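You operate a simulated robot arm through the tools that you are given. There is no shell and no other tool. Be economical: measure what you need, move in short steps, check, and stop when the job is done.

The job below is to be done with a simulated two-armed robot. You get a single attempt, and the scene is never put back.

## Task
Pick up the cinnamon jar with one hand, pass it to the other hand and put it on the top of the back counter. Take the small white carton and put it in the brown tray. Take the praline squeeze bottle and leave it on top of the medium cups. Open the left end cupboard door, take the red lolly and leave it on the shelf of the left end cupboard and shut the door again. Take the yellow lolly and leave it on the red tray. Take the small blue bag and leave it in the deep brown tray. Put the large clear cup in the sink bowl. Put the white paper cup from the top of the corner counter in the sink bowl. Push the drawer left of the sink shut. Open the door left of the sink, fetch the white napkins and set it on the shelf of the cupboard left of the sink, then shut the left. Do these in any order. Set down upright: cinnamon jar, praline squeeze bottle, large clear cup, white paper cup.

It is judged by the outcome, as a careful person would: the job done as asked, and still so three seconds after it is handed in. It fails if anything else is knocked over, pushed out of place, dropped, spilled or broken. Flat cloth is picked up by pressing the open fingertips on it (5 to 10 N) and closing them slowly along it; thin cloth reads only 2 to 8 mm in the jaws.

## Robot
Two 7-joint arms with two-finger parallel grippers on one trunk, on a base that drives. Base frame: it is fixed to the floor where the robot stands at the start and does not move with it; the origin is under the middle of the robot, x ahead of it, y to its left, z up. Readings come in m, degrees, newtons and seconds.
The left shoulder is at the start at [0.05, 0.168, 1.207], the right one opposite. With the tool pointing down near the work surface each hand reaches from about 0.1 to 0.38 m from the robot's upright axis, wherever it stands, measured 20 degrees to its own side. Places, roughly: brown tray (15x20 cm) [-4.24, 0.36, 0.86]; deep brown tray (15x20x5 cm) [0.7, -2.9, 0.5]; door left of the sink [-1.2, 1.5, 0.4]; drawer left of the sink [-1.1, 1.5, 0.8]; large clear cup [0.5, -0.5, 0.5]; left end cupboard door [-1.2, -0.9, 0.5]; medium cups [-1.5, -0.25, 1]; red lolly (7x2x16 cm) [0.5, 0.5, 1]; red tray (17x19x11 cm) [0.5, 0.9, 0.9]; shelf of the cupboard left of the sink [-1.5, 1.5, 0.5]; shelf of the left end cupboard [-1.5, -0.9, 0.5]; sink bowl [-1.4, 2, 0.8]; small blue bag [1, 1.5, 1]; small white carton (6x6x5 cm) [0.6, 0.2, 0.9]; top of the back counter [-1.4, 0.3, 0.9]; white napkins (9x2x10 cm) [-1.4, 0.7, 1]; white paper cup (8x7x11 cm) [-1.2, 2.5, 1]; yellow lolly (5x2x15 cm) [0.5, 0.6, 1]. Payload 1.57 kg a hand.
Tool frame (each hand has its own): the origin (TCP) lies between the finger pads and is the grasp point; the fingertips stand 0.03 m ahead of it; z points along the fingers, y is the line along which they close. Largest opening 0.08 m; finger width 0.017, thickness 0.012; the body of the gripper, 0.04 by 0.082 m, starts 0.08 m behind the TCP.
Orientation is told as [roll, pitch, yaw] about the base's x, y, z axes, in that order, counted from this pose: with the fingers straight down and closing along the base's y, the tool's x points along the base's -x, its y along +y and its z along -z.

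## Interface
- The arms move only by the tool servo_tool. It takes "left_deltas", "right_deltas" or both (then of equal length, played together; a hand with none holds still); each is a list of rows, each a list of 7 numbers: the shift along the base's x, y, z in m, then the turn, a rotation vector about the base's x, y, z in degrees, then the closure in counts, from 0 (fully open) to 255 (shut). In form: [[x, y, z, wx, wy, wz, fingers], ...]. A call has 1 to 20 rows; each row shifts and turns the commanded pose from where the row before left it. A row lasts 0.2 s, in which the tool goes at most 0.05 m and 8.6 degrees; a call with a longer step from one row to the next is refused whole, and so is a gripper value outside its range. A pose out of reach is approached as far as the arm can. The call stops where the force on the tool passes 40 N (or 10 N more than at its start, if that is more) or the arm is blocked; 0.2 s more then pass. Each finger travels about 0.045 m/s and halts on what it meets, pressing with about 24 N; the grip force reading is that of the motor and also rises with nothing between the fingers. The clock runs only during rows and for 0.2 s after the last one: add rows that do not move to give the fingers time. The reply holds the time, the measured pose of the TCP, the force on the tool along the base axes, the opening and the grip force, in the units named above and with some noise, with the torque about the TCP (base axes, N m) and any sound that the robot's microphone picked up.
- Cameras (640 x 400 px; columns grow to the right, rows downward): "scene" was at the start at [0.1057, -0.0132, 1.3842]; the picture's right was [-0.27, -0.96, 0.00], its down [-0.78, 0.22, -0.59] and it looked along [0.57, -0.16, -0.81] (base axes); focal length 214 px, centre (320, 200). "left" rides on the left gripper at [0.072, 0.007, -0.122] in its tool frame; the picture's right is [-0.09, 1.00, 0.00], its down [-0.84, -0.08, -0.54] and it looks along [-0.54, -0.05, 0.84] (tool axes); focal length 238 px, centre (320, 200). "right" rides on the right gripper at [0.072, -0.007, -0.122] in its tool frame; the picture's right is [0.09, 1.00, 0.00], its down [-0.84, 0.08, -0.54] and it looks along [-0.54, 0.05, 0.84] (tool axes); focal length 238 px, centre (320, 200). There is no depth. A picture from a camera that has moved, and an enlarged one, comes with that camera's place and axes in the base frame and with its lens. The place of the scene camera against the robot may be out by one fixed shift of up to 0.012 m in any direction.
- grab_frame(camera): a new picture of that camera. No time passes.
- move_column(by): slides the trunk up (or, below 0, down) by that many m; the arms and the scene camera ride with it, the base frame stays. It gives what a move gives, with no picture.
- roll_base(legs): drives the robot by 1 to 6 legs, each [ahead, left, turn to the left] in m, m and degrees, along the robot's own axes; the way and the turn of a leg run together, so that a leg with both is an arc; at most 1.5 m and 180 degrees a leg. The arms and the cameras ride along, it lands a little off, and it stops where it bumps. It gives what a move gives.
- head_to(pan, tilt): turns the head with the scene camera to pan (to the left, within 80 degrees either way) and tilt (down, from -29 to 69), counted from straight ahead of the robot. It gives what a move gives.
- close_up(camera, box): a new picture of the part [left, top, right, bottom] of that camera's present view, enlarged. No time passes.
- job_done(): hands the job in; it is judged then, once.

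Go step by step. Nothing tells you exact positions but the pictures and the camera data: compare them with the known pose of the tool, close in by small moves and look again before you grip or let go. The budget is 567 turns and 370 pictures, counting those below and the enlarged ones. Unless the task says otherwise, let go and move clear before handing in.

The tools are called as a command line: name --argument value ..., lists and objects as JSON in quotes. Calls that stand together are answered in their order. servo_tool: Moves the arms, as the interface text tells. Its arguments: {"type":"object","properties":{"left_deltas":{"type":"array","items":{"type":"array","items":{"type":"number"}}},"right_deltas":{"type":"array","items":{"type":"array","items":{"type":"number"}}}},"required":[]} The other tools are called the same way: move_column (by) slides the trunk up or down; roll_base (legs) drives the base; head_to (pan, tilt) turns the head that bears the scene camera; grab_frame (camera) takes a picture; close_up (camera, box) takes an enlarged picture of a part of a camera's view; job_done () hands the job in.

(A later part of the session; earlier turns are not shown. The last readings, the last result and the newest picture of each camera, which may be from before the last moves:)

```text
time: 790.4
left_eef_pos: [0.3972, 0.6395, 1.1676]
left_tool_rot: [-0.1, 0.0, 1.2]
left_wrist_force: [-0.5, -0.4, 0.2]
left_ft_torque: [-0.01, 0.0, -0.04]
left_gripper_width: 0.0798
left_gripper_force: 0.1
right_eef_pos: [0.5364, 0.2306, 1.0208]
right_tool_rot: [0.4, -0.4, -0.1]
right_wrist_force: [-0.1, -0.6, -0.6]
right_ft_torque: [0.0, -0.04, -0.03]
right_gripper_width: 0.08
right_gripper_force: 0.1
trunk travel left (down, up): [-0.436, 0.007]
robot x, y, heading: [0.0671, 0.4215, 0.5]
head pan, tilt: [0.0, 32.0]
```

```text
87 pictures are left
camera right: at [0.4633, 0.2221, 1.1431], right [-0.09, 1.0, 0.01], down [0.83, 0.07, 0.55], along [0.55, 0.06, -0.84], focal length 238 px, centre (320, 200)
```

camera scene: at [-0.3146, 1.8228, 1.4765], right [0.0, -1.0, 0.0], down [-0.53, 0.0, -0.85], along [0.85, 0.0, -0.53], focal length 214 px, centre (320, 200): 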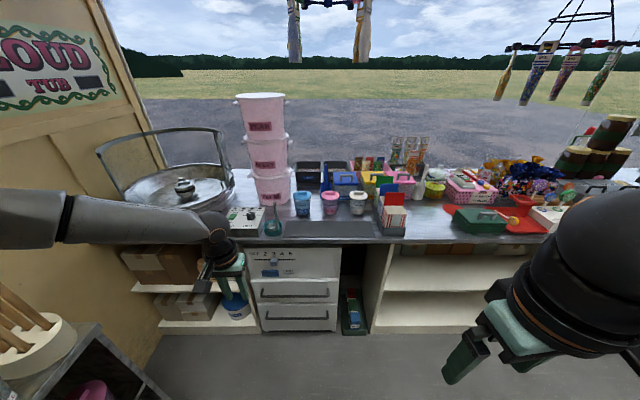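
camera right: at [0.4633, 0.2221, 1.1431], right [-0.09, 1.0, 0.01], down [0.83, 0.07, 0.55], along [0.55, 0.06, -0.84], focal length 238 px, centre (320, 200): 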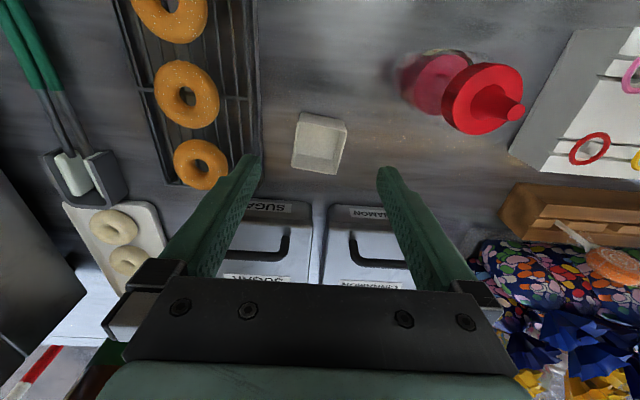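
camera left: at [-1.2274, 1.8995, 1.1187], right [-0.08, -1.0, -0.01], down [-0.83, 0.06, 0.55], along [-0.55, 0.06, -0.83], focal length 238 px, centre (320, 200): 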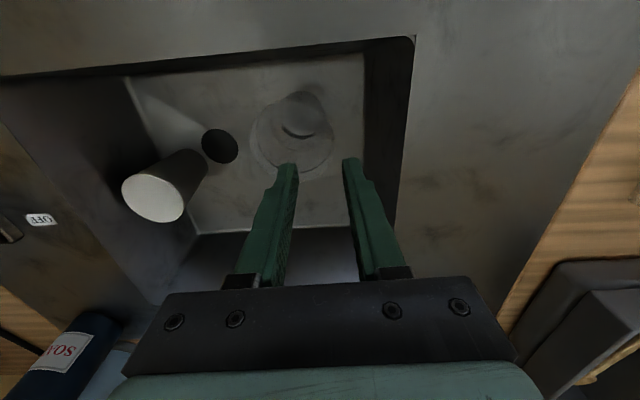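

The carton is rotated ~12°. Align yaw, shift forward 18 mm, and descend.

servo_tool --right_deltas '[[0.009, 0, -0.01, 0, 0, -6, 0], [0.009, 0, -0.02, 0, 0, -6, 0], [0, 0, -0.03, 0, 0, 0, 0], [0, 0, -0.03, 0, 0, 0, 0], [0, 0, -0.03, 0, 0, 0, 0], [0, 0, 0, 0, 0, 0, 0]]'

grab_frame --camera "right"

```text
time: 791.8
left_eef_pos: [0.3983, 0.6384, 1.1674]
left_tool_rot: [-0.1, 0.0, 1.1]
left_wrist_force: [1.2, -0.4, -0.4]
left_ft_torque: [-0.02, -0.04, 0.01]
left_gripper_width: 0.08
left_gripper_force: 0.0
right_eef_pos: [0.5551, 0.2298, 0.9025]
right_tool_rot: [0.3, -0.3, -12.0]
right_wrist_force: [0.2, 0.7, 0.4]
right_ft_torque: [-0.03, -0.02, -0.01]
right_gripper_width: 0.0798
right_gripper_force: 0.1
trunk travel left (down, up): [-0.436, 0.007]
robot x, y, heading: [0.0732, 0.4227, 0.5]
head pan, tilt: [0.0, 32.0]
```

```text
86 pictures are left
camera right: at [0.4816, 0.237, 1.0231], right [0.12, 0.99, 0.01], down [0.83, -0.1, 0.55], along [0.55, -0.06, -0.84], focal length 238 px, centre (320, 200)
```

right: 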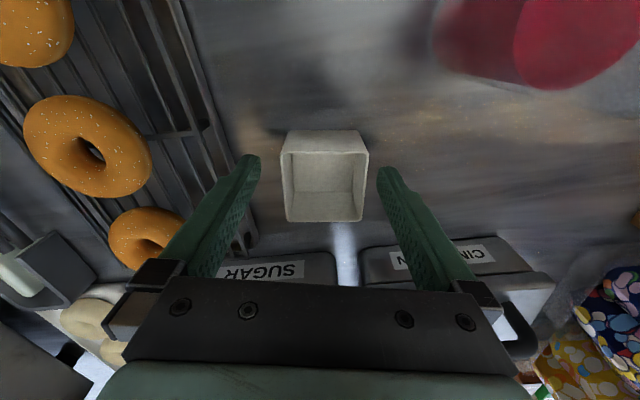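

servo_tool --right_deltas '[[0.006, 0.002, -0.02, 0, 0, 0, 0], [0, 0, -0.016, 0, 0, 0, 0], [0, 0, 0, 0, 0, 0, 0], [0, 0, 0, 0, 0, 0, 40], [0, 0, 0, 0, 0, 0, 80], [0, 0, 0, 0, 0, 0, 110], [0, 0, 0, 0, 0, 0, 130], [0, 0, 0, 0, 0, 0, 130]]'

servo_tool --right_deltas '[[0, 0, 0.01, 0, 0, 0, 140], [0, 0, 0.03, 0, 0, 0, 140], [0, 0, 0.04, 0, 0, 0, 140], [0, 0, 0.04, 0, 0, 0, 140], [-0.02, 0, 0.04, 0, 0, 0, 140], [-0.03, 0, 0.03, 0, 0, 0, 140], [-0.04, 0, 0.03, 0, 0, 0, 140], [-0.04, 0, 0, 0, 0, 0, 140]]'

grab_frame --camera "right"

```text
time: 793.0
left_eef_pos: [0.397, 0.6397, 1.1671]
left_tool_rot: [-0.1, -0.1, 1.2]
left_wrist_force: [0.5, -0.2, 0.8]
left_ft_torque: [0.03, 0.01, 0.0]
left_gripper_width: 0.0799
left_gripper_force: 0.0
right_eef_pos: [0.5628, 0.2288, 0.8703]
right_tool_rot: [0.1, -0.7, -12.2]
right_wrist_force: [-6.5, -0.8, 16.1]
right_ft_torque: [-0.54, 0.43, -0.08]
right_gripper_width: 0.0577
right_gripper_force: 1.7
trunk travel left (down, up): [-0.436, 0.007]
robot x, y, heading: [0.0689, 0.4195, 0.5]
head pan, tilt: [0.0, 32.0]
stopped in row 5 (right hand): the force on the tool passed its limit at 41 N (the readings are from after the stop); the commanded pose is now the measured one
```

```text
time: 794.8
left_eef_pos: [0.3977, 0.6392, 1.1672]
left_tool_rot: [-0.1, 0.0, 1.1]
left_wrist_force: [0.5, -0.2, 0.0]
left_ft_torque: [0.01, -0.04, 0.0]
left_gripper_width: 0.0798
left_gripper_force: 0.0
right_eef_pos: [0.4314, 0.2262, 1.09]
right_tool_rot: [0.1, -0.7, -12.1]
right_wrist_force: [0.3, -0.1, 0.1]
right_ft_torque: [0.01, 0.01, 0.02]
right_gripper_width: 0.0562
right_gripper_force: 23.9
trunk travel left (down, up): [-0.436, 0.007]
robot x, y, heading: [0.0721, 0.4244, 0.6]
head pan, tilt: [0.0, 32.0]
```

```text
85 pictures are left
camera right: at [0.3573, 0.2359, 1.2101], right [0.12, 0.99, 0.0], down [0.83, -0.1, 0.55], along [0.55, -0.07, -0.83], focal length 238 px, centre (320, 200)
```

right: 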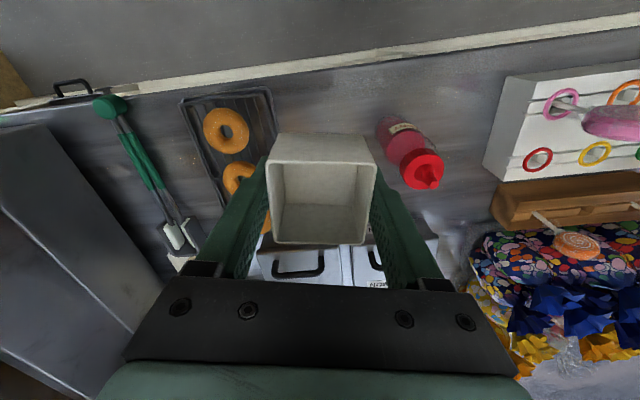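

Carton held. Back to the doorway line and look outside before exiting sideways.

roll_base --legs '[[-0.46, 0, 0], [0, -1.2, 0]]'

head_to --pan -80 --tilt 25

grab_frame --camera "scene"

```text
time: 807.9
left_eef_pos: [-0.0541, -0.5611, 1.167]
left_tool_rot: [-0.1, 0.1, 0.5]
left_wrist_force: [-0.1, -0.9, 0.3]
left_ft_torque: [-0.02, -0.02, -0.01]
left_gripper_width: 0.0802
left_gripper_force: 0.1
right_eef_pos: [-0.025, -0.9727, 1.089]
right_tool_rot: [0.2, -0.6, -12.9]
right_wrist_force: [0.7, -0.5, -0.8]
right_ft_torque: [0.02, -0.04, -0.03]
right_gripper_width: 0.0553
right_gripper_force: 24.6
trunk travel left (down, up): [-0.436, 0.007]
robot x, y, heading: [-0.3835, -0.7704, -0.3]
head pan, tilt: [0.0, 32.0]
```

```text
time: 809.4
left_eef_pos: [-0.0551, -0.5612, 1.1678]
left_tool_rot: [-0.2, 0.0, 0.5]
left_wrist_force: [0.2, -0.6, 0.4]
left_ft_torque: [0.0, 0.01, 0.01]
left_gripper_width: 0.0801
left_gripper_force: 0.1
right_eef_pos: [-0.026, -0.9728, 1.0887]
right_tool_rot: [0.1, -0.7, -12.8]
right_wrist_force: [-0.2, 0.5, -0.3]
right_ft_torque: [0.01, 0.02, 0.02]
right_gripper_width: 0.0555
right_gripper_force: 23.5
trunk travel left (down, up): [-0.436, 0.007]
robot x, y, heading: [-0.3832, -0.7727, -0.2]
head pan, tilt: [-80.0, 25.0]
```

```text
84 pictures are left
camera scene: at [-0.3311, -0.8577, 1.4877], right [-0.98, -0.17, 0.0], down [-0.07, 0.42, -0.91], along [0.16, -0.89, -0.42], focal length 214 px, centre (320, 200)
```

scene: 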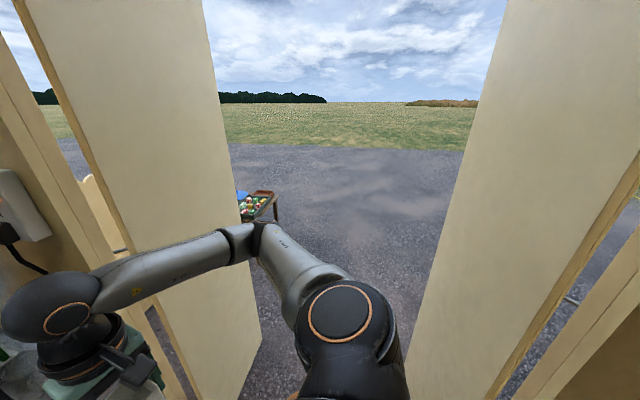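

Outside is clear: two open door leaves form a short passage, with a small table and tray beyond. Strafe straight out.

roll_base --legs '[[0, -1.45, 0]]'

head_to --pan -20 --tilt 25

grab_frame --camera "scene"

```text
time: 822.3
left_eef_pos: [-0.0587, -2.0184, 1.1676]
left_tool_rot: [0.0, 0.0, 0.3]
left_wrist_force: [-0.3, 0.0, 0.1]
left_ft_torque: [-0.03, -0.01, -0.02]
left_gripper_width: 0.0799
left_gripper_force: 0.1
right_eef_pos: [-0.0316, -2.4291, 1.0876]
right_tool_rot: [0.0, -0.6, -12.9]
right_wrist_force: [0.3, -0.3, -0.9]
right_ft_torque: [-0.01, -0.03, -0.01]
right_gripper_width: 0.0551
right_gripper_force: 23.8
trunk travel left (down, up): [-0.436, 0.007]
robot x, y, heading: [-0.3902, -2.2283, -0.5]
head pan, tilt: [-80.0, 25.0]
```

```text
time: 823.6
left_eef_pos: [-0.0595, -2.0185, 1.1684]
left_tool_rot: [-0.1, 0.0, 0.3]
left_wrist_force: [-0.1, 0.1, -0.1]
left_ft_torque: [0.01, -0.03, 0.01]
left_gripper_width: 0.0802
left_gripper_force: 0.0
right_eef_pos: [-0.032, -2.4288, 1.0889]
right_tool_rot: [0.0, -0.6, -13.1]
right_wrist_force: [-0.1, -0.5, 0.1]
right_ft_torque: [0.01, 0.01, 0.0]
right_gripper_width: 0.0553
right_gripper_force: 24.4
trunk travel left (down, up): [-0.436, 0.007]
robot x, y, heading: [-0.3932, -2.2313, -0.5]
head pan, tilt: [-20.0, 25.0]
```

```text
83 pictures are left
camera scene: at [-0.2667, -2.2539, 1.4877], right [-0.35, -0.94, 0.0], down [-0.4, 0.15, -0.91], along [0.85, -0.32, -0.42], focal length 214 px, centre (320, 200)
```

scene: 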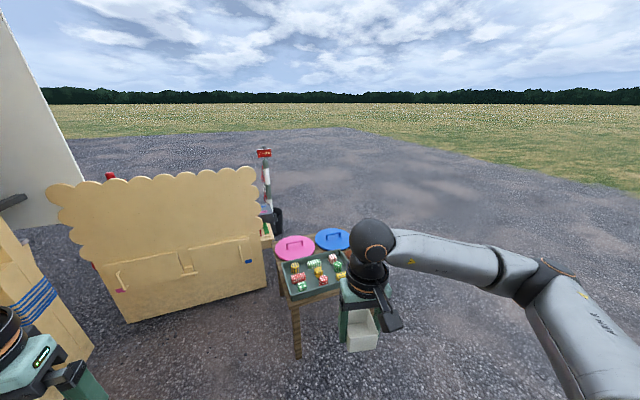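

close_up --camera "scene" --box '[220, 190, 412, 320]'

```text
3.08 times, centred on (316, 255) of scene
camera zoom: at [-0.2667, -2.2539, 1.4877], right [-0.35, -0.94, 0.0], down [-0.4, 0.15, -0.91], along [0.85, -0.32, -0.42], focal length 660 px, centre (332, 31)
```

zoom: 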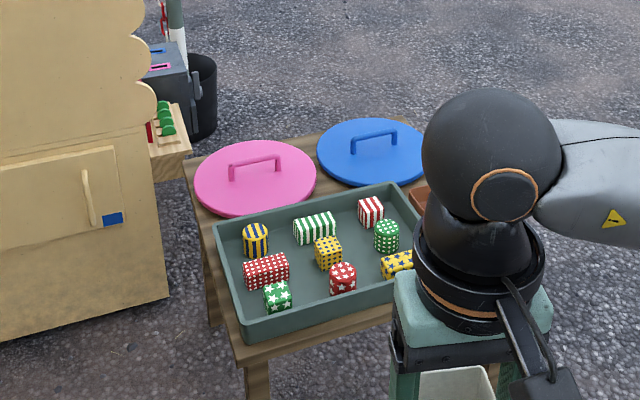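

head_to --pan 25 --tilt 22

grab_frame --camera "scene"

```text
time: 824.7
left_eef_pos: [-0.0602, -2.0169, 1.1664]
left_tool_rot: [-0.1, 0.1, 0.2]
left_wrist_force: [-0.6, 0.0, 0.0]
left_ft_torque: [0.02, 0.02, 0.0]
left_gripper_width: 0.0799
left_gripper_force: 0.0
right_eef_pos: [-0.0314, -2.4285, 1.0893]
right_tool_rot: [0.0, -0.7, -13.0]
right_wrist_force: [-0.2, 1.1, 0.7]
right_ft_torque: [-0.01, 0.02, 0.0]
right_gripper_width: 0.0552
right_gripper_force: 24.0
trunk travel left (down, up): [-0.436, 0.007]
robot x, y, heading: [-0.388, -2.227, -0.5]
head pan, tilt: [25.0, 22.0]
```

```text
81 pictures are left
camera scene: at [-0.2687, -2.1832, 1.4925], right [0.42, -0.91, 0.0], down [-0.34, -0.16, -0.93], along [0.84, 0.39, -0.37], focal length 214 px, centre (320, 200)
```

scene: 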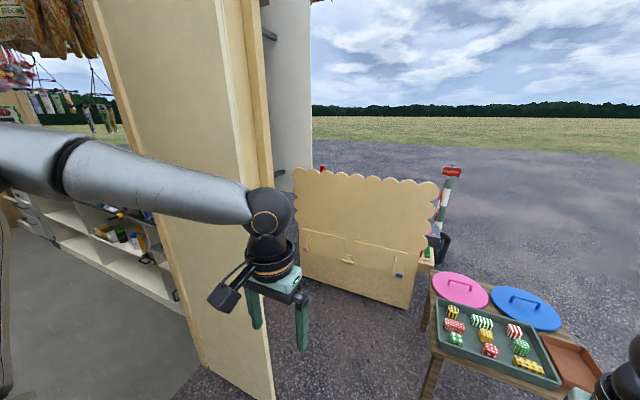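

I can see the deep brown tray on the table, right of the sweets tray. To get to the truck's outer front I must go around the sign and table; drive out wide.

roll_base --legs '[[0, -1.45, 0], [1.5, 0, 0], [1.5, 0, 0]]'

head_to --pan 75 --tilt 20

grab_frame --camera "scene"

```text
time: 851.7
left_eef_pos: [2.9168, -3.533, 1.168]
left_tool_rot: [-0.1, 0.0, -0.4]
left_wrist_force: [0.4, 0.1, 0.4]
left_ft_torque: [-0.07, -0.04, 0.03]
left_gripper_width: 0.0802
left_gripper_force: 0.1
right_eef_pos: [2.9385, -3.9451, 1.0875]
right_tool_rot: [0.0, -0.6, -13.7]
right_wrist_force: [-0.6, -0.2, -0.1]
right_ft_torque: [-0.01, 0.0, 0.02]
right_gripper_width: 0.0551
right_gripper_force: 24.1
trunk travel left (down, up): [-0.436, 0.007]
robot x, y, heading: [2.5837, -3.7386, -1.3]
head pan, tilt: [25.0, 22.0]
```

```text
time: 852.9
left_eef_pos: [2.9161, -3.5332, 1.167]
left_tool_rot: [-0.1, 0.0, -0.4]
left_wrist_force: [0.0, 0.1, 0.3]
left_ft_torque: [0.02, -0.04, 0.01]
left_gripper_width: 0.08
left_gripper_force: 0.0
right_eef_pos: [2.94, -3.9456, 1.0878]
right_tool_rot: [0.2, -0.6, -13.8]
right_wrist_force: [1.2, -0.1, -0.3]
right_ft_torque: [0.0, 0.01, 0.04]
right_gripper_width: 0.0553
right_gripper_force: 23.9
trunk travel left (down, up): [-0.436, 0.007]
robot x, y, heading: [2.5878, -3.7431, -1.0]
head pan, tilt: [75.0, 20.0]
```

```text
80 pictures are left
camera scene: at [2.6462, -3.6453, 1.4958], right [0.96, -0.28, 0.0], down [-0.09, -0.33, -0.94], along [0.26, 0.9, -0.34], focal length 214 px, centre (320, 200)
```

scene: 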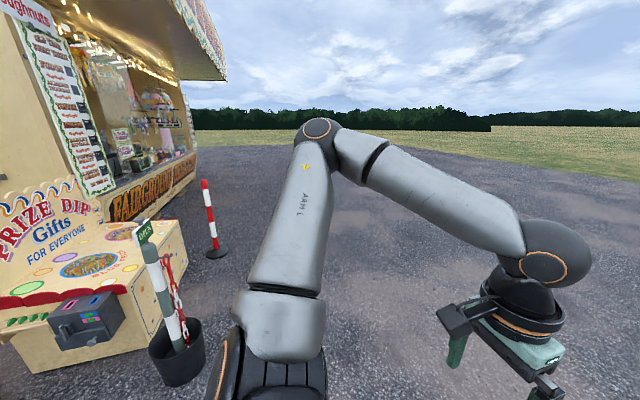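

The truck's serving front is visible; striped posts stand at x≈2.07 (y −2.6 and −1.2). Continue along x≈2.6 and then turn to face the counter near y≈1.45.

roll_base --legs '[[0, 1.5, 1], [0, 1.5, 0], [0, 1.5, 0], [0, 0.6, 0], [0, 0, 90], [0, 0, 90]]'

head_to --pan 0 --tilt 22

grab_frame --camera "scene"

```text
time: 905.2
left_eef_pos: [2.29, 1.1687, 1.1668]
left_tool_rot: [-0.1, 0.1, -178.8]
left_wrist_force: [0.1, 0.0, 0.9]
left_ft_torque: [-0.03, 0.01, -0.01]
left_gripper_width: 0.0801
left_gripper_force: 0.1
right_eef_pos: [2.257, 1.5803, 1.0889]
right_tool_rot: [0.1, -0.6, 167.9]
right_wrist_force: [0.1, 0.7, 0.0]
right_ft_torque: [0.02, 0.02, 0.03]
right_gripper_width: 0.0551
right_gripper_force: 23.6
trunk travel left (down, up): [-0.436, 0.007]
robot x, y, heading: [2.6154, 1.3841, -179.4]
head pan, tilt: [75.0, 20.0]
```

```text
time: 906.6
left_eef_pos: [2.2906, 1.1683, 1.1674]
left_tool_rot: [-0.1, 0.1, -178.7]
left_wrist_force: [-1.0, 0.0, 0.6]
left_ft_torque: [0.06, 0.02, 0.0]
left_gripper_width: 0.0802
left_gripper_force: 0.0
right_eef_pos: [2.2568, 1.5812, 1.0891]
right_tool_rot: [0.1, -0.6, 167.9]
right_wrist_force: [0.3, 1.2, -0.9]
right_ft_torque: [0.02, -0.02, 0.02]
right_gripper_width: 0.0552
right_gripper_force: 23.7
trunk travel left (down, up): [-0.436, 0.007]
robot x, y, heading: [2.6159, 1.3831, -179.7]
head pan, tilt: [0.0, 22.0]
```

```text
79 pictures are left
camera scene: at [2.4788, 1.3899, 1.4925], right [-0.01, 1.0, 0.0], down [0.37, 0.0, -0.93], along [-0.93, -0.01, -0.37], focal length 214 px, centre (320, 200)
```

scene: 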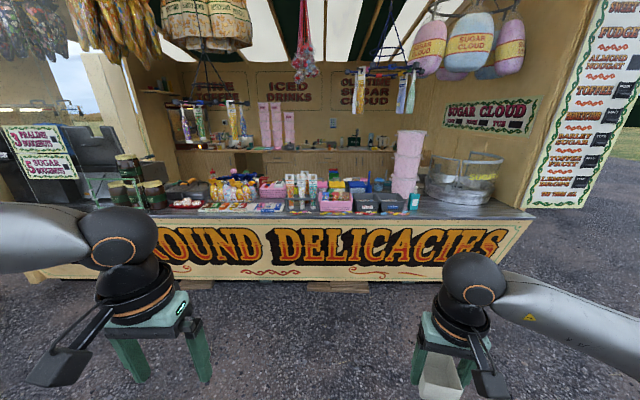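

close_up --camera "scene" --box '[270, 160, 430, 225]'

roll_base --legs '[[0.95, 0, 0]]'

head_to --pan 0 --tilt 45

grab_frame --camera "scene"

```text
4.00 times, centred on (350, 192) of scene
camera zoom: at [2.4788, 1.3899, 1.4925], right [-0.01, 1.0, 0.0], down [0.37, 0.0, -0.93], along [-0.93, -0.01, -0.37], focal length 858 px, centre (200, 230)
```

zoom: 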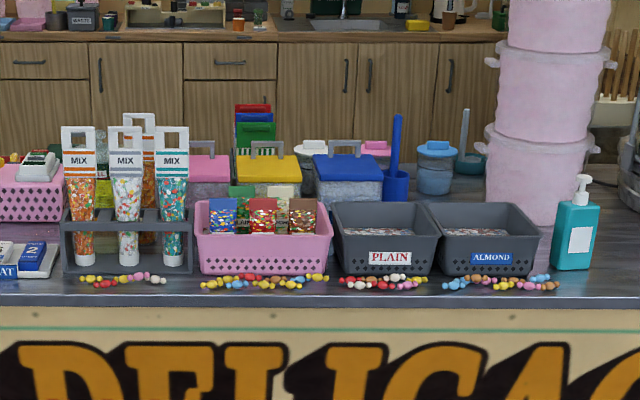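

```text
time: 911.6
left_eef_pos: [1.3398, 1.162, 1.1667]
left_tool_rot: [-0.2, 0.0, -179.0]
left_wrist_force: [-0.3, 0.0, -0.4]
left_ft_torque: [-0.02, 0.01, 0.0]
left_gripper_width: 0.08
left_gripper_force: 0.0
right_eef_pos: [1.306, 1.5734, 1.0877]
right_tool_rot: [0.2, -0.5, 167.6]
right_wrist_force: [-0.1, 1.0, -0.1]
right_ft_torque: [0.06, 0.01, 0.03]
right_gripper_width: 0.0549
right_gripper_force: 24.3
trunk travel left (down, up): [-0.436, 0.007]
robot x, y, heading: [1.6662, 1.3734, -179.3]
head pan, tilt: [0.0, 22.0]
```

```text
time: 912.5
left_eef_pos: [1.3392, 1.1626, 1.1673]
left_tool_rot: [-0.1, 0.0, -179.0]
left_wrist_force: [0.5, 0.5, 0.2]
left_ft_torque: [0.02, -0.04, -0.05]
left_gripper_width: 0.0802
left_gripper_force: 0.0
right_eef_pos: [1.3077, 1.5746, 1.0883]
right_tool_rot: [0.1, -0.6, 167.7]
right_wrist_force: [0.2, -0.8, -0.5]
right_ft_torque: [0.01, -0.02, -0.01]
right_gripper_width: 0.0553
right_gripper_force: 24.2
trunk travel left (down, up): [-0.436, 0.007]
robot x, y, heading: [1.6638, 1.3762, -179.6]
head pan, tilt: [0.0, 45.0]
```

```text
77 pictures are left
camera scene: at [1.5397, 1.3828, 1.4572], right [-0.01, 1.0, 0.0], down [0.71, 0.0, -0.71], along [-0.71, 0.0, -0.71], focal length 214 px, centre (320, 200)
```

scene: 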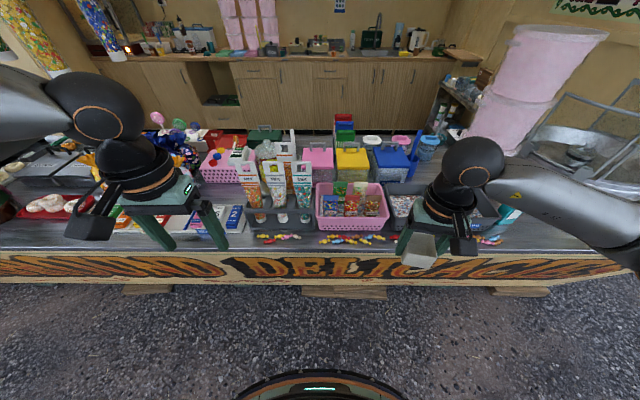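

Blue bag ≈(1.04, 1.42) in the pink bin. Bring the left hand above it for a look.

roll_base --legs '[[0, -0.22, 0], [0.12, 0, 0]]'

grab_frame --camera "left"

```text
time: 915.9
left_eef_pos: [1.2179, 1.3853, 1.1657]
left_tool_rot: [-0.1, 0.0, -179.1]
left_wrist_force: [-0.4, -1.3, -0.7]
left_ft_torque: [-0.01, -0.05, 0.0]
left_gripper_width: 0.0801
left_gripper_force: 0.1
right_eef_pos: [1.1866, 1.7953, 1.0882]
right_tool_rot: [0.1, -0.6, 167.8]
right_wrist_force: [0.0, -0.4, -0.7]
right_ft_torque: [-0.02, -0.06, -0.04]
right_gripper_width: 0.0552
right_gripper_force: 23.4
trunk travel left (down, up): [-0.436, 0.007]
robot x, y, heading: [1.5393, 1.5984, -179.6]
head pan, tilt: [0.0, 45.0]
```

```text
76 pictures are left
camera left: at [1.2892, 1.3795, 1.2897], right [-0.08, -1.0, 0.0], down [-0.84, 0.06, 0.54], along [-0.54, 0.04, -0.84], focal length 238 px, centre (320, 200)
```

left: 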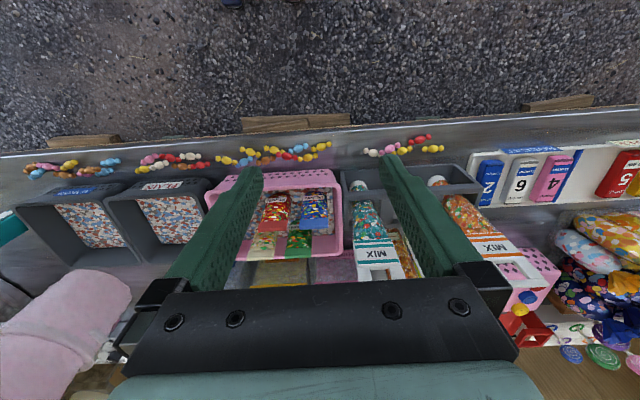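

close_up --camera "left" --box '[220, 150, 380, 270]'

```text
3.33 times, centred on (300, 210) of left
camera zoom: at [1.2892, 1.3795, 1.2897], right [-0.08, -1.0, 0.0], down [-0.84, 0.06, 0.54], along [-0.54, 0.04, -0.84], focal length 794 px, centre (387, 167)
```

zoom: 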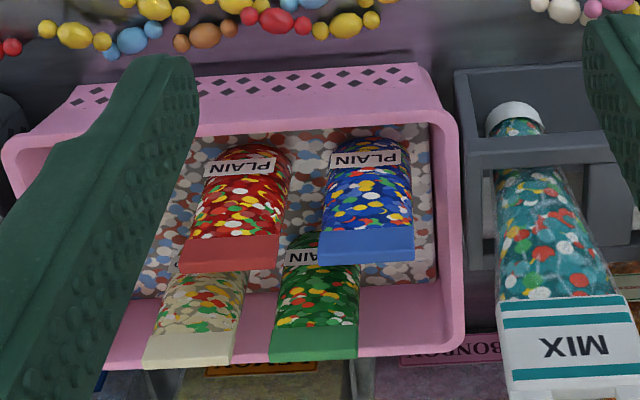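

The blue bag has more room front-to-back, so I'll close along x: reposition, turn the base 34° right, and yaw the left hand accordingly.

roll_base --legs '[[0.02, 0.108, 0], [0, 0, -34]]'

servo_tool --left_deltas '[[0, 0, 0.02, 0, 0, -8, 95], [0, 0, 0, 0, 0, -8, 95], [0, 0, 0, 0, 0, -8, 95], [0, 0, 0, 0, 0, -8, 95], [-0.02, -0.01, 0, 0, 0, -8, 95], [-0.02, -0.02, 0, 0, 0, -8, 95], [-0.03, -0.02, -0.02, 0, 0, -8, 95], [-0.02, -0.02, -0.03, 0, 0, 0, 95], [0, 0, 0, 0, 0, 0, 95]]'

grab_frame --camera "left"

```text
time: 919.1
left_eef_pos: [1.1343, 1.494, 1.1666]
left_tool_rot: [-0.1, -0.1, 147.0]
left_wrist_force: [0.2, -0.1, 0.2]
left_ft_torque: [-0.01, 0.01, 0.03]
left_gripper_width: 0.0799
left_gripper_force: 0.0
right_eef_pos: [1.338, 1.8544, 1.0892]
right_tool_rot: [0.1, -0.6, 133.8]
right_wrist_force: [0.0, 0.5, -0.4]
right_ft_torque: [-0.01, -0.03, -0.02]
right_gripper_width: 0.055
right_gripper_force: 23.9
trunk travel left (down, up): [-0.436, 0.007]
robot x, y, heading: [1.5245, 1.4908, 146.5]
head pan, tilt: [0.0, 45.0]
```

```text
time: 921.1
left_eef_pos: [1.0446, 1.4236, 1.137]
left_tool_rot: [-0.1, 0.1, 91.0]
left_wrist_force: [-0.4, 0.3, 0.3]
left_ft_torque: [0.01, -0.01, -0.01]
left_gripper_width: 0.0502
left_gripper_force: 0.1
right_eef_pos: [1.3386, 1.8538, 1.0883]
right_tool_rot: [0.0, -0.6, 133.8]
right_wrist_force: [-0.4, 0.3, -0.2]
right_ft_torque: [-0.01, 0.02, -0.03]
right_gripper_width: 0.055
right_gripper_force: 24.0
trunk travel left (down, up): [-0.436, 0.007]
robot x, y, heading: [1.5272, 1.49, 146.6]
head pan, tilt: [0.0, 45.0]
```

```text
74 pictures are left
camera left: at [1.0391, 1.3513, 1.2596], right [-1.0, 0.07, 0.0], down [0.06, 0.84, 0.54], along [0.04, 0.54, -0.84], focal length 238 px, centre (320, 200)
```

left: 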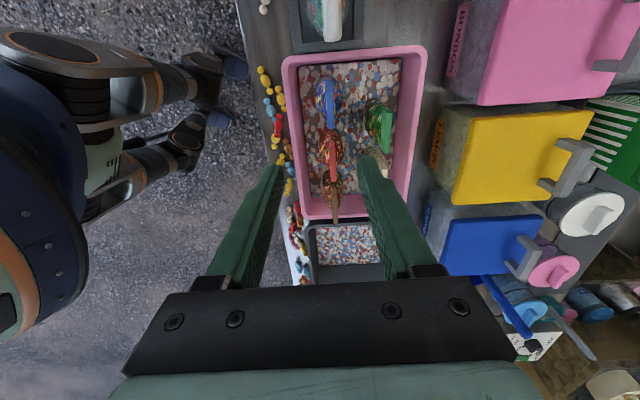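

The left hand's camera would hit the tall MIX tube in that orientation. Use the default yaw instead (closing along y) with a precise opening: turn back.

servo_tool --left_deltas '[[0.03, 0.01, 0.03, 0, 0, 8, 75], [0.03, 0.01, 0.02, 0, 0, 8, 75], [0.03, 0.01, 0, 0, 0, 8, 75], [0, 0, 0, 0, 0, 8, 75], [0, 0, 0, 0, 0, 8, 75], [0, 0, 0, 0, 0, 8, 75], [0, 0, 0, 0, 0, 8, 75]]'

roll_base --legs '[[0, 0, 33.5], [0.0, -0.13, 0]]'

servo_tool --left_deltas '[[0, 0, -0.03, 0, 0, 0, 75], [0, 0, -0.03, 0, 0, 0, 75], [0, 0, 0, 0, 0, 0, 75]]'

grab_frame --camera "left"

```text
time: 922.7
left_eef_pos: [1.1367, 1.4548, 1.1868]
left_tool_rot: [0.0, 0.0, 147.3]
left_wrist_force: [-1.1, 0.4, 0.3]
left_ft_torque: [-0.01, 0.0, -0.02]
left_gripper_width: 0.0568
left_gripper_force: 0.0
right_eef_pos: [1.3378, 1.8528, 1.0885]
right_tool_rot: [0.0, -0.6, 133.8]
right_wrist_force: [0.9, -0.1, -0.8]
right_ft_torque: [0.01, 0.02, -0.02]
right_gripper_width: 0.0551
right_gripper_force: 23.2
trunk travel left (down, up): [-0.436, 0.007]
robot x, y, heading: [1.5248, 1.4884, 146.4]
head pan, tilt: [0.0, 45.0]
```

```text
time: 926.1
left_eef_pos: [1.2213, 1.3721, 1.1859]
left_tool_rot: [0.0, 0.0, -178.8]
left_wrist_force: [-0.2, -0.2, 0.7]
left_ft_torque: [-0.01, -0.01, 0.01]
left_gripper_width: 0.0564
left_gripper_force: 0.1
right_eef_pos: [1.1643, 1.814, 1.089]
right_tool_rot: [0.1, -0.5, 167.8]
right_wrist_force: [0.3, -0.2, -1.0]
right_ft_torque: [0.0, 0.04, -0.01]
right_gripper_width: 0.0551
right_gripper_force: 23.9
trunk travel left (down, up): [-0.436, 0.007]
robot x, y, heading: [1.5284, 1.6243, -179.2]
head pan, tilt: [0.0, 45.0]
```

```text
time: 926.9
left_eef_pos: [1.2229, 1.3708, 1.127]
left_tool_rot: [-0.1, 0.0, -178.8]
left_wrist_force: [0.2, -0.6, 0.2]
left_ft_torque: [-0.01, 0.02, 0.04]
left_gripper_width: 0.0565
left_gripper_force: 0.1
right_eef_pos: [1.1654, 1.8144, 1.0878]
right_tool_rot: [0.1, -0.7, 167.9]
right_wrist_force: [0.5, 0.5, 0.3]
right_ft_torque: [0.0, 0.0, -0.01]
right_gripper_width: 0.0547
right_gripper_force: 23.8
trunk travel left (down, up): [-0.436, 0.007]
robot x, y, heading: [1.5264, 1.6185, -179.5]
head pan, tilt: [0.0, 45.0]
```

```text
73 pictures are left
camera left: at [1.2938, 1.3656, 1.2495], right [-0.07, -1.0, 0.0], down [-0.84, 0.06, 0.54], along [-0.54, 0.04, -0.84], focal length 238 px, centre (320, 200)
```

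left: 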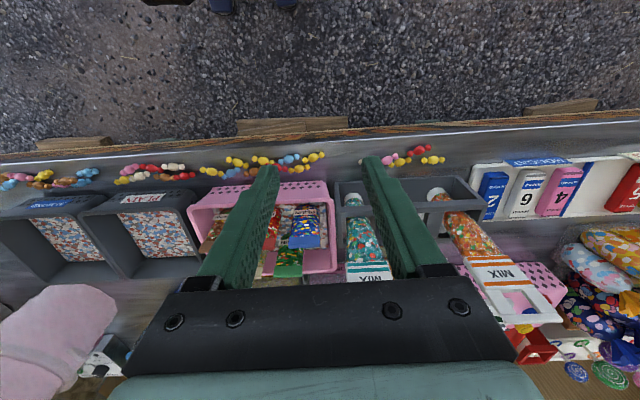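

roll_base --legs '[[0.045, -0.037, 0]]'

servo_tool --left_deltas '[[-0.03, 0, 0.01, 0, 0, -1, 75], [-0.03, 0, 0, 0, 0, 0, 75], [-0.03, 0, 0, 0, 0, 0, 75], [-0.03, 0, -0.02, 0, 0, 0, 75], [-0.025, 0, -0.03, 0, 0, 0, 75], [0, 0, -0.02, 0, 0, 0, 75], [0, 0, 0, 0, 0, 0, 75]]'

grab_frame --camera "left"

```text
time: 927.9
left_eef_pos: [1.1766, 1.4073, 1.1268]
left_tool_rot: [-0.1, 0.1, -178.9]
left_wrist_force: [0.5, 0.4, 0.4]
left_ft_torque: [0.0, -0.01, -0.01]
left_gripper_width: 0.0565
left_gripper_force: 0.1
right_eef_pos: [1.1201, 1.8518, 1.0881]
right_tool_rot: [0.1, -0.6, 167.9]
right_wrist_force: [0.2, -0.2, -0.2]
right_ft_torque: [-0.03, -0.03, 0.03]
right_gripper_width: 0.0552
right_gripper_force: 23.8
trunk travel left (down, up): [-0.436, 0.007]
robot x, y, heading: [1.4802, 1.6589, -179.6]
head pan, tilt: [0.0, 45.0]
```

```text
time: 929.5
left_eef_pos: [1.0308, 1.4076, 1.0663]
left_tool_rot: [-0.1, 0.0, -179.9]
left_wrist_force: [0.1, -0.2, -0.2]
left_ft_torque: [0.01, 0.02, -0.01]
left_gripper_width: 0.0565
left_gripper_force: 0.1
right_eef_pos: [1.1203, 1.8513, 1.0873]
right_tool_rot: [0.1, -0.6, 167.9]
right_wrist_force: [-0.3, -0.1, -1.3]
right_ft_torque: [-0.01, -0.03, 0.02]
right_gripper_width: 0.055
right_gripper_force: 23.6
trunk travel left (down, up): [-0.436, 0.007]
robot x, y, heading: [1.4804, 1.656, -179.7]
head pan, tilt: [0.0, 45.0]
```

```text
72 pictures are left
camera left: at [1.1029, 1.4012, 1.1894], right [-0.09, -1.0, 0.0], down [-0.84, 0.07, 0.54], along [-0.54, 0.05, -0.84], focal length 238 px, centre (320, 200)
```

left: 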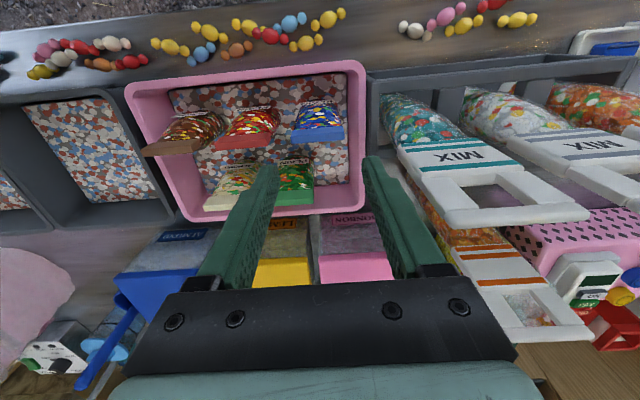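

close_up --camera "left" --box '[200, 80, 380, 215]'

```text
2.96 times, centred on (290, 148) of left
camera zoom: at [1.1029, 1.4012, 1.1894], right [-0.09, -1.0, 0.0], down [-0.84, 0.07, 0.54], along [-0.54, 0.05, -0.84], focal length 706 px, centre (409, 356)
```

zoom: 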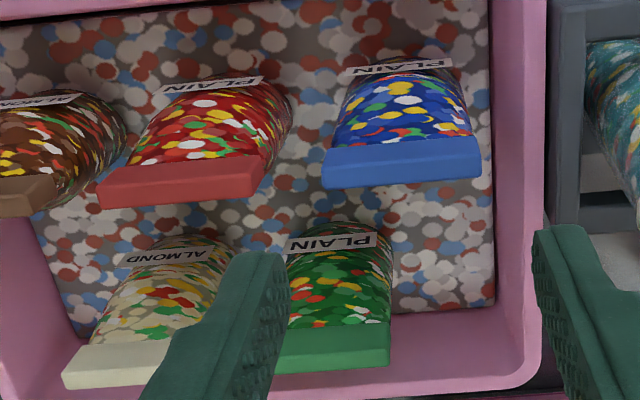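

Gaps are ~17 mm; align precisely (y +2.5 mm, x +4 mm) and descend just onto the header.

servo_tool --left_deltas '[[0.004, 0.0025, -0.02, 0, 0, 0, 72], [0, 0, -0.02, 0, 0, 0, 72], [0, 0, -0.02, 0, 0, 0, 72], [0, 0, 0, 0, 0, 0, 72]]'

close_up --camera "left" --box '[200, 80, 440, 260]'

```text
time: 930.5
left_eef_pos: [1.0355, 1.4096, 1.0071]
left_tool_rot: [0.0, 0.0, -179.8]
left_wrist_force: [-0.7, 0.2, 0.3]
left_ft_torque: [-0.02, 0.0, -0.01]
left_gripper_width: 0.0575
left_gripper_force: 0.1
right_eef_pos: [1.12, 1.8513, 1.089]
right_tool_rot: [0.2, -0.6, 167.9]
right_wrist_force: [-0.4, 0.5, -0.1]
right_ft_torque: [0.01, 0.02, -0.01]
right_gripper_width: 0.0549
right_gripper_force: 24.2
trunk travel left (down, up): [-0.436, 0.007]
robot x, y, heading: [1.4779, 1.6539, -179.4]
head pan, tilt: [0.0, 45.0]
```

```text
2.22 times, centred on (320, 170) of left
camera zoom: at [1.1074, 1.4036, 1.1293], right [-0.09, -1.0, 0.0], down [-0.84, 0.07, 0.54], along [-0.54, 0.05, -0.84], focal length 530 px, centre (320, 267)
```

zoom: 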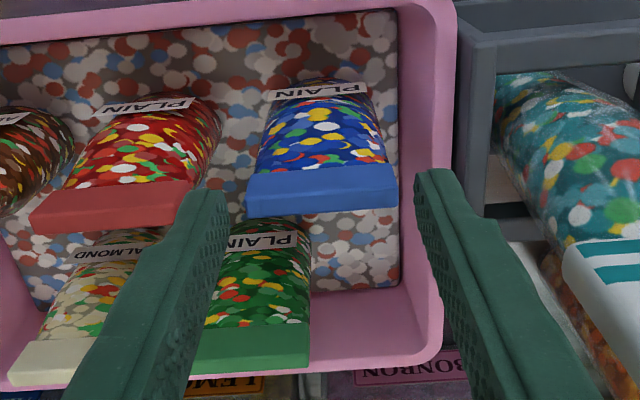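

Clearances check out (~3 mm each side). Descend 3 cm and close.

servo_tool --left_deltas '[[0, 0, -0.015, 0, 0, 0, 72], [0, 0, -0.015, 0, 0, 0, 72], [0, 0, 0, 0, 0, 0, 72], [0, 0, 0, 0, 0, 0, 100], [0, 0, 0, 0, 0, 0, 130], [0, 0, 0, 0, 0, 0, 160], [0, 0, 0, 0, 0, 0, 160]]'

grab_frame --camera "left"

```text
time: 932.1
left_eef_pos: [1.0354, 1.4096, 0.9769]
left_tool_rot: [-0.1, -0.1, -179.7]
left_wrist_force: [-0.8, 0.0, 1.0]
left_ft_torque: [-0.02, 0.02, -0.02]
left_gripper_width: 0.0496
left_gripper_force: 24.0
right_eef_pos: [1.1197, 1.8515, 1.0884]
right_tool_rot: [0.1, -0.7, 167.9]
right_wrist_force: [-0.8, 0.2, -0.2]
right_ft_torque: [0.01, 0.01, -0.02]
right_gripper_width: 0.0552
right_gripper_force: 23.3
trunk travel left (down, up): [-0.436, 0.007]
robot x, y, heading: [1.4789, 1.6587, -179.6]
head pan, tilt: [0.0, 45.0]
```

```text
69 pictures are left
camera left: at [1.1074, 1.4034, 1.0995], right [-0.09, -1.0, 0.0], down [-0.84, 0.07, 0.54], along [-0.54, 0.05, -0.84], focal length 238 px, centre (320, 200)
```

left: 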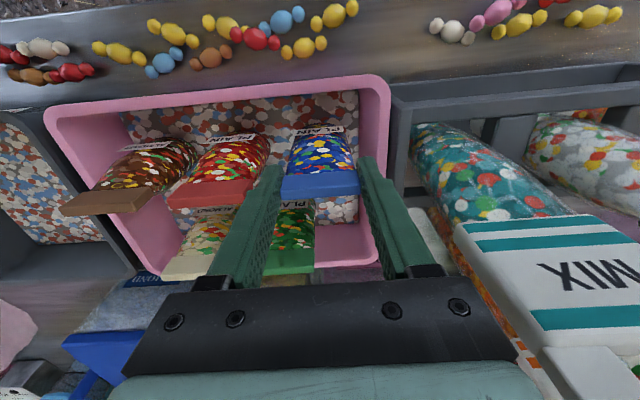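

Gripped the header (50 mm). Lift straight up and check.

servo_tool --left_deltas '[[0, 0, 0.01, 0, 0, 0, 160], [0, 0, 0.02, 0, 0, 0, 160], [0, 0, 0.03, 0, 0, 0, 160], [0, 0, 0.04, 0, 0, 0, 160], [0, 0, 0.04, 0, 0, 0, 160], [0.01, 0.01, 0.04, 0, 0, 0, 160], [0.04, 0, 0.01, 0, 0, 0, 160], [0.04, 0, 0, 0, 0, 0, 160]]'

grab_frame --camera "left"

```text
time: 933.9
left_eef_pos: [1.1265, 1.4193, 1.168]
left_tool_rot: [-0.2, -0.1, -180.0]
left_wrist_force: [1.0, -0.3, -0.6]
left_ft_torque: [0.03, -0.02, 0.01]
left_gripper_width: 0.049
left_gripper_force: 24.5
right_eef_pos: [1.1207, 1.8521, 1.0874]
right_tool_rot: [0.1, -0.7, 167.9]
right_wrist_force: [-0.4, 0.0, -0.1]
right_ft_torque: [0.03, 0.03, -0.03]
right_gripper_width: 0.055
right_gripper_force: 24.4
trunk travel left (down, up): [-0.436, 0.007]
robot x, y, heading: [1.4802, 1.6584, -179.5]
head pan, tilt: [0.0, 45.0]
```

```text
68 pictures are left
camera left: at [1.1979, 1.4131, 1.2905], right [-0.09, -1.0, 0.0], down [-0.84, 0.07, 0.54], along [-0.54, 0.05, -0.84], focal length 238 px, centre (320, 200)
```

left: 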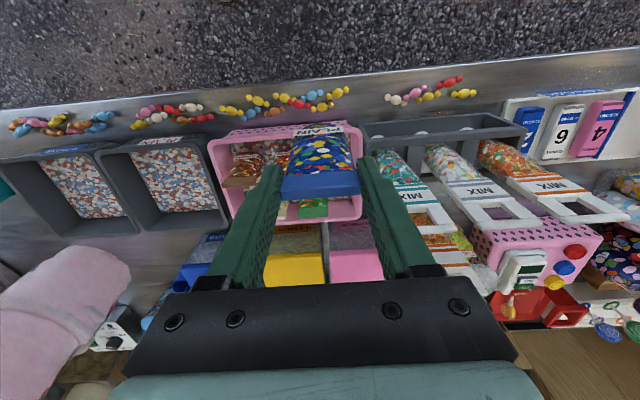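

Blue bag is held. Drive back around to the table with the deep brown tray.

roll_base --legs '[[-1.15, 0, 0], [0, 1.5, 0], [0, 1.5, 0], [0, 1.5, 0], [0, 0.95, 0]]'

roll_base --legs '[[1.2, 0.15, 0], [0, 0, -90]]'

head_to --pan 10 --tilt 40

grab_frame --camera "scene"

```text
time: 986.9
left_eef_pos: [2.3679, -4.0468, 1.167]
left_tool_rot: [-0.1, -0.1, -179.2]
left_wrist_force: [0.1, -0.3, -0.3]
left_ft_torque: [-0.04, 0.03, 0.02]
left_gripper_width: 0.0492
left_gripper_force: 24.1
right_eef_pos: [2.3573, -3.6148, 1.0875]
right_tool_rot: [0.1, -0.6, 168.4]
right_wrist_force: [-0.9, -0.3, -0.4]
right_ft_torque: [0.04, -0.05, 0.0]
right_gripper_width: 0.0553
right_gripper_force: 24.1
trunk travel left (down, up): [-0.436, 0.007]
robot x, y, heading: [2.7199, -3.8054, -178.5]
head pan, tilt: [0.0, 45.0]
```

```text
time: 996.9
left_eef_pos: [1.2745, -3.6304, 1.1664]
left_tool_rot: [-0.1, 0.0, 90.5]
left_wrist_force: [-0.6, -0.6, -0.7]
left_ft_torque: [-0.03, 0.02, -0.01]
left_gripper_width: 0.0493
left_gripper_force: 23.6
right_eef_pos: [1.7077, -3.6243, 1.0893]
right_tool_rot: [0.0, -0.6, 78.3]
right_wrist_force: [0.9, -0.8, 0.1]
right_ft_torque: [0.0, -0.01, -0.05]
right_gripper_width: 0.055
right_gripper_force: 24.2
trunk travel left (down, up): [-0.436, 0.007]
robot x, y, heading: [1.5095, -3.9816, 91.0]
head pan, tilt: [0.0, 45.0]
```

```text
time: 997.7
left_eef_pos: [1.275, -3.6304, 1.1669]
left_tool_rot: [-0.2, -0.1, 90.6]
left_wrist_force: [1.0, 0.1, -0.3]
left_ft_torque: [-0.02, -0.01, 0.01]
left_gripper_width: 0.0492
left_gripper_force: 23.5
right_eef_pos: [1.7068, -3.624, 1.0886]
right_tool_rot: [0.1, -0.6, 78.2]
right_wrist_force: [0.2, 0.6, -0.6]
right_ft_torque: [-0.02, 0.0, 0.0]
right_gripper_width: 0.0551
right_gripper_force: 24.1
trunk travel left (down, up): [-0.436, 0.007]
robot x, y, heading: [1.5123, -3.9823, 90.8]
head pan, tilt: [10.0, 40.0]
```

```text
67 pictures are left
camera scene: at [1.4925, -3.8544, 1.4643], right [0.98, 0.19, 0.0], down [0.12, -0.63, -0.77], along [-0.14, 0.75, -0.64], focal length 214 px, centre (320, 200)
```

scene: 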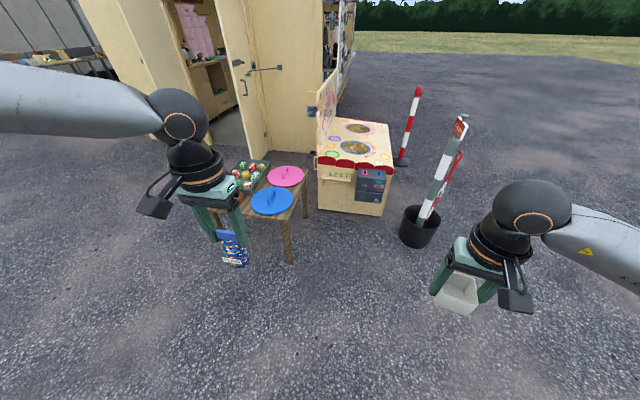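

roll_base --legs '[[0.35, 0.6, 0]]'

grab_frame --camera "scene"

```text
time: 1003.4
left_eef_pos: [0.6678, -3.2939, 1.1669]
left_tool_rot: [-0.1, 0.0, 90.6]
left_wrist_force: [-1.6, 0.1, -0.8]
left_ft_torque: [0.02, 0.03, 0.01]
left_gripper_width: 0.0498
left_gripper_force: 23.9
right_eef_pos: [1.0988, -3.2874, 1.0885]
right_tool_rot: [0.1, -0.6, 78.4]
right_wrist_force: [0.1, -0.1, -1.4]
right_ft_torque: [-0.03, -0.01, 0.03]
right_gripper_width: 0.0551
right_gripper_force: 23.7
trunk travel left (down, up): [-0.436, 0.007]
robot x, y, heading: [0.9062, -3.6451, 90.9]
head pan, tilt: [10.0, 40.0]
```

```text
66 pictures are left
camera scene: at [0.886, -3.5173, 1.4644], right [0.98, 0.19, 0.0], down [0.12, -0.63, -0.77], along [-0.15, 0.75, -0.64], focal length 214 px, centre (320, 200)
```

scene: 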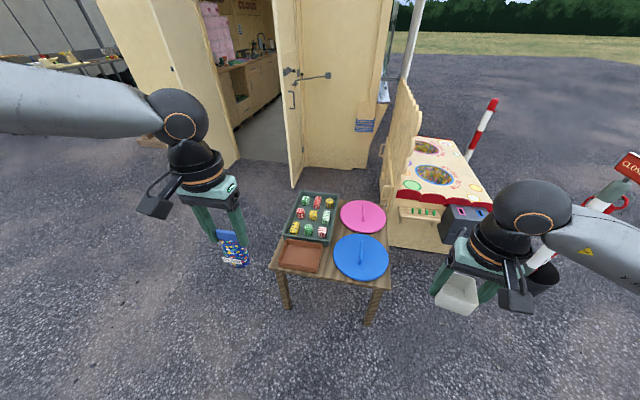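

Deep brown tray is at ≈(0.655, -2.86). Lower the trunk and move in over it.

move_column --by -0.38

roll_base --legs '[[0.335, 0.01, 0]]'

servo_tool --left_deltas '[[0, 0.03, 0, 0, 0, 0, 160], [0, 0.03, 0, 0, 0, 0, 160], [0, 0.02, 0, 0, 0, 0, 160], [0, 0.02, -0.03, 0, 0, 0, 160], [0, 0, 0, 0, 0, 0, 160]]'

grab_frame --camera "left"

grab_frame --camera "scene"

```text
time: 1007.1
left_eef_pos: [0.6685, -3.2956, 0.788]
left_tool_rot: [-0.1, 0.1, 90.5]
left_wrist_force: [-0.3, 0.1, -1.3]
left_ft_torque: [0.0, 0.01, -0.01]
left_gripper_width: 0.0493
left_gripper_force: 23.9
right_eef_pos: [1.1011, -3.2871, 0.7076]
right_tool_rot: [0.0, -0.6, 78.2]
right_wrist_force: [-1.5, -0.3, -0.1]
right_ft_torque: [-0.01, 0.0, -0.01]
right_gripper_width: 0.055
right_gripper_force: 23.8
trunk travel left (down, up): [-0.056, 0.387]
robot x, y, heading: [0.9089, -3.6475, 91.0]
head pan, tilt: [10.0, 40.0]
```

```text
time: 1009.3
left_eef_pos: [0.6506, -2.9578, 0.7874]
left_tool_rot: [-0.1, -0.1, 90.8]
left_wrist_force: [-0.6, -0.7, -0.5]
left_ft_torque: [0.05, -0.01, -0.01]
left_gripper_width: 0.0493
left_gripper_force: 24.1
right_eef_pos: [1.0831, -2.949, 0.7086]
right_tool_rot: [0.0, -0.6, 78.5]
right_wrist_force: [-0.3, 0.4, 0.1]
right_ft_torque: [0.02, 0.03, 0.02]
right_gripper_width: 0.0552
right_gripper_force: 23.9
trunk travel left (down, up): [-0.056, 0.387]
robot x, y, heading: [0.892, -3.3076, 91.3]
head pan, tilt: [10.0, 40.0]
```

```text
time: 1010.5
left_eef_pos: [0.6508, -2.8566, 0.7573]
left_tool_rot: [-0.2, 0.0, 90.8]
left_wrist_force: [0.0, -0.9, -0.7]
left_ft_torque: [-0.03, -0.01, 0.0]
left_gripper_width: 0.0496
left_gripper_force: 24.2
right_eef_pos: [1.0823, -2.9486, 0.7081]
right_tool_rot: [0.0, -0.7, 78.6]
right_wrist_force: [-0.5, 0.6, 0.6]
right_ft_torque: [0.03, 0.01, 0.0]
right_gripper_width: 0.0549
right_gripper_force: 23.8
trunk travel left (down, up): [-0.056, 0.387]
robot x, y, heading: [0.8935, -3.3052, 91.2]
head pan, tilt: [10.0, 40.0]
```

```text
65 pictures are left
camera left: at [0.6451, -2.9287, 0.8798], right [-1.0, 0.08, 0.0], down [0.07, 0.84, 0.54], along [0.04, 0.54, -0.84], focal length 238 px, centre (320, 200)
```

left: 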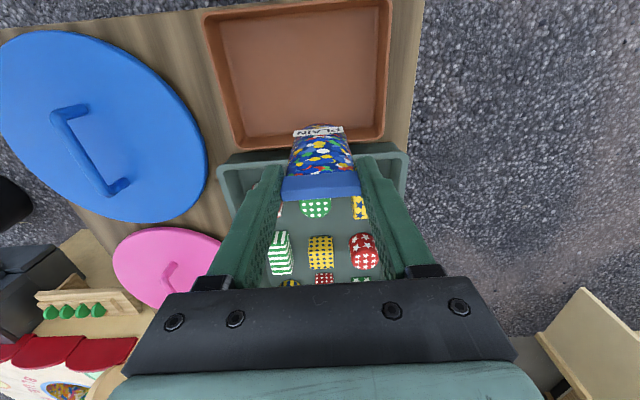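

```text
64 pictures are left
camera scene: at [0.8693, -3.1797, 1.0844], right [0.98, 0.19, 0.0], down [0.12, -0.63, -0.77], along [-0.15, 0.75, -0.64], focal length 214 px, centre (320, 200)
```

scene: 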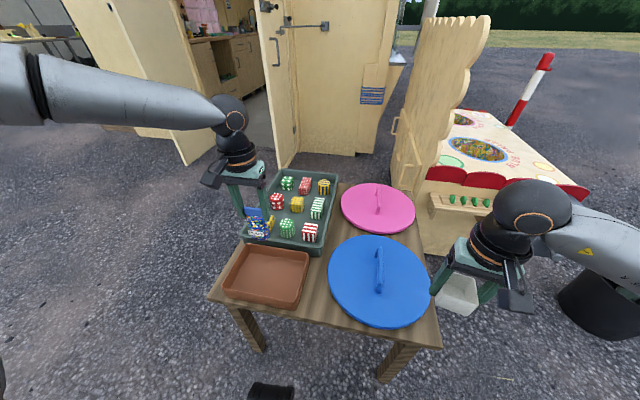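

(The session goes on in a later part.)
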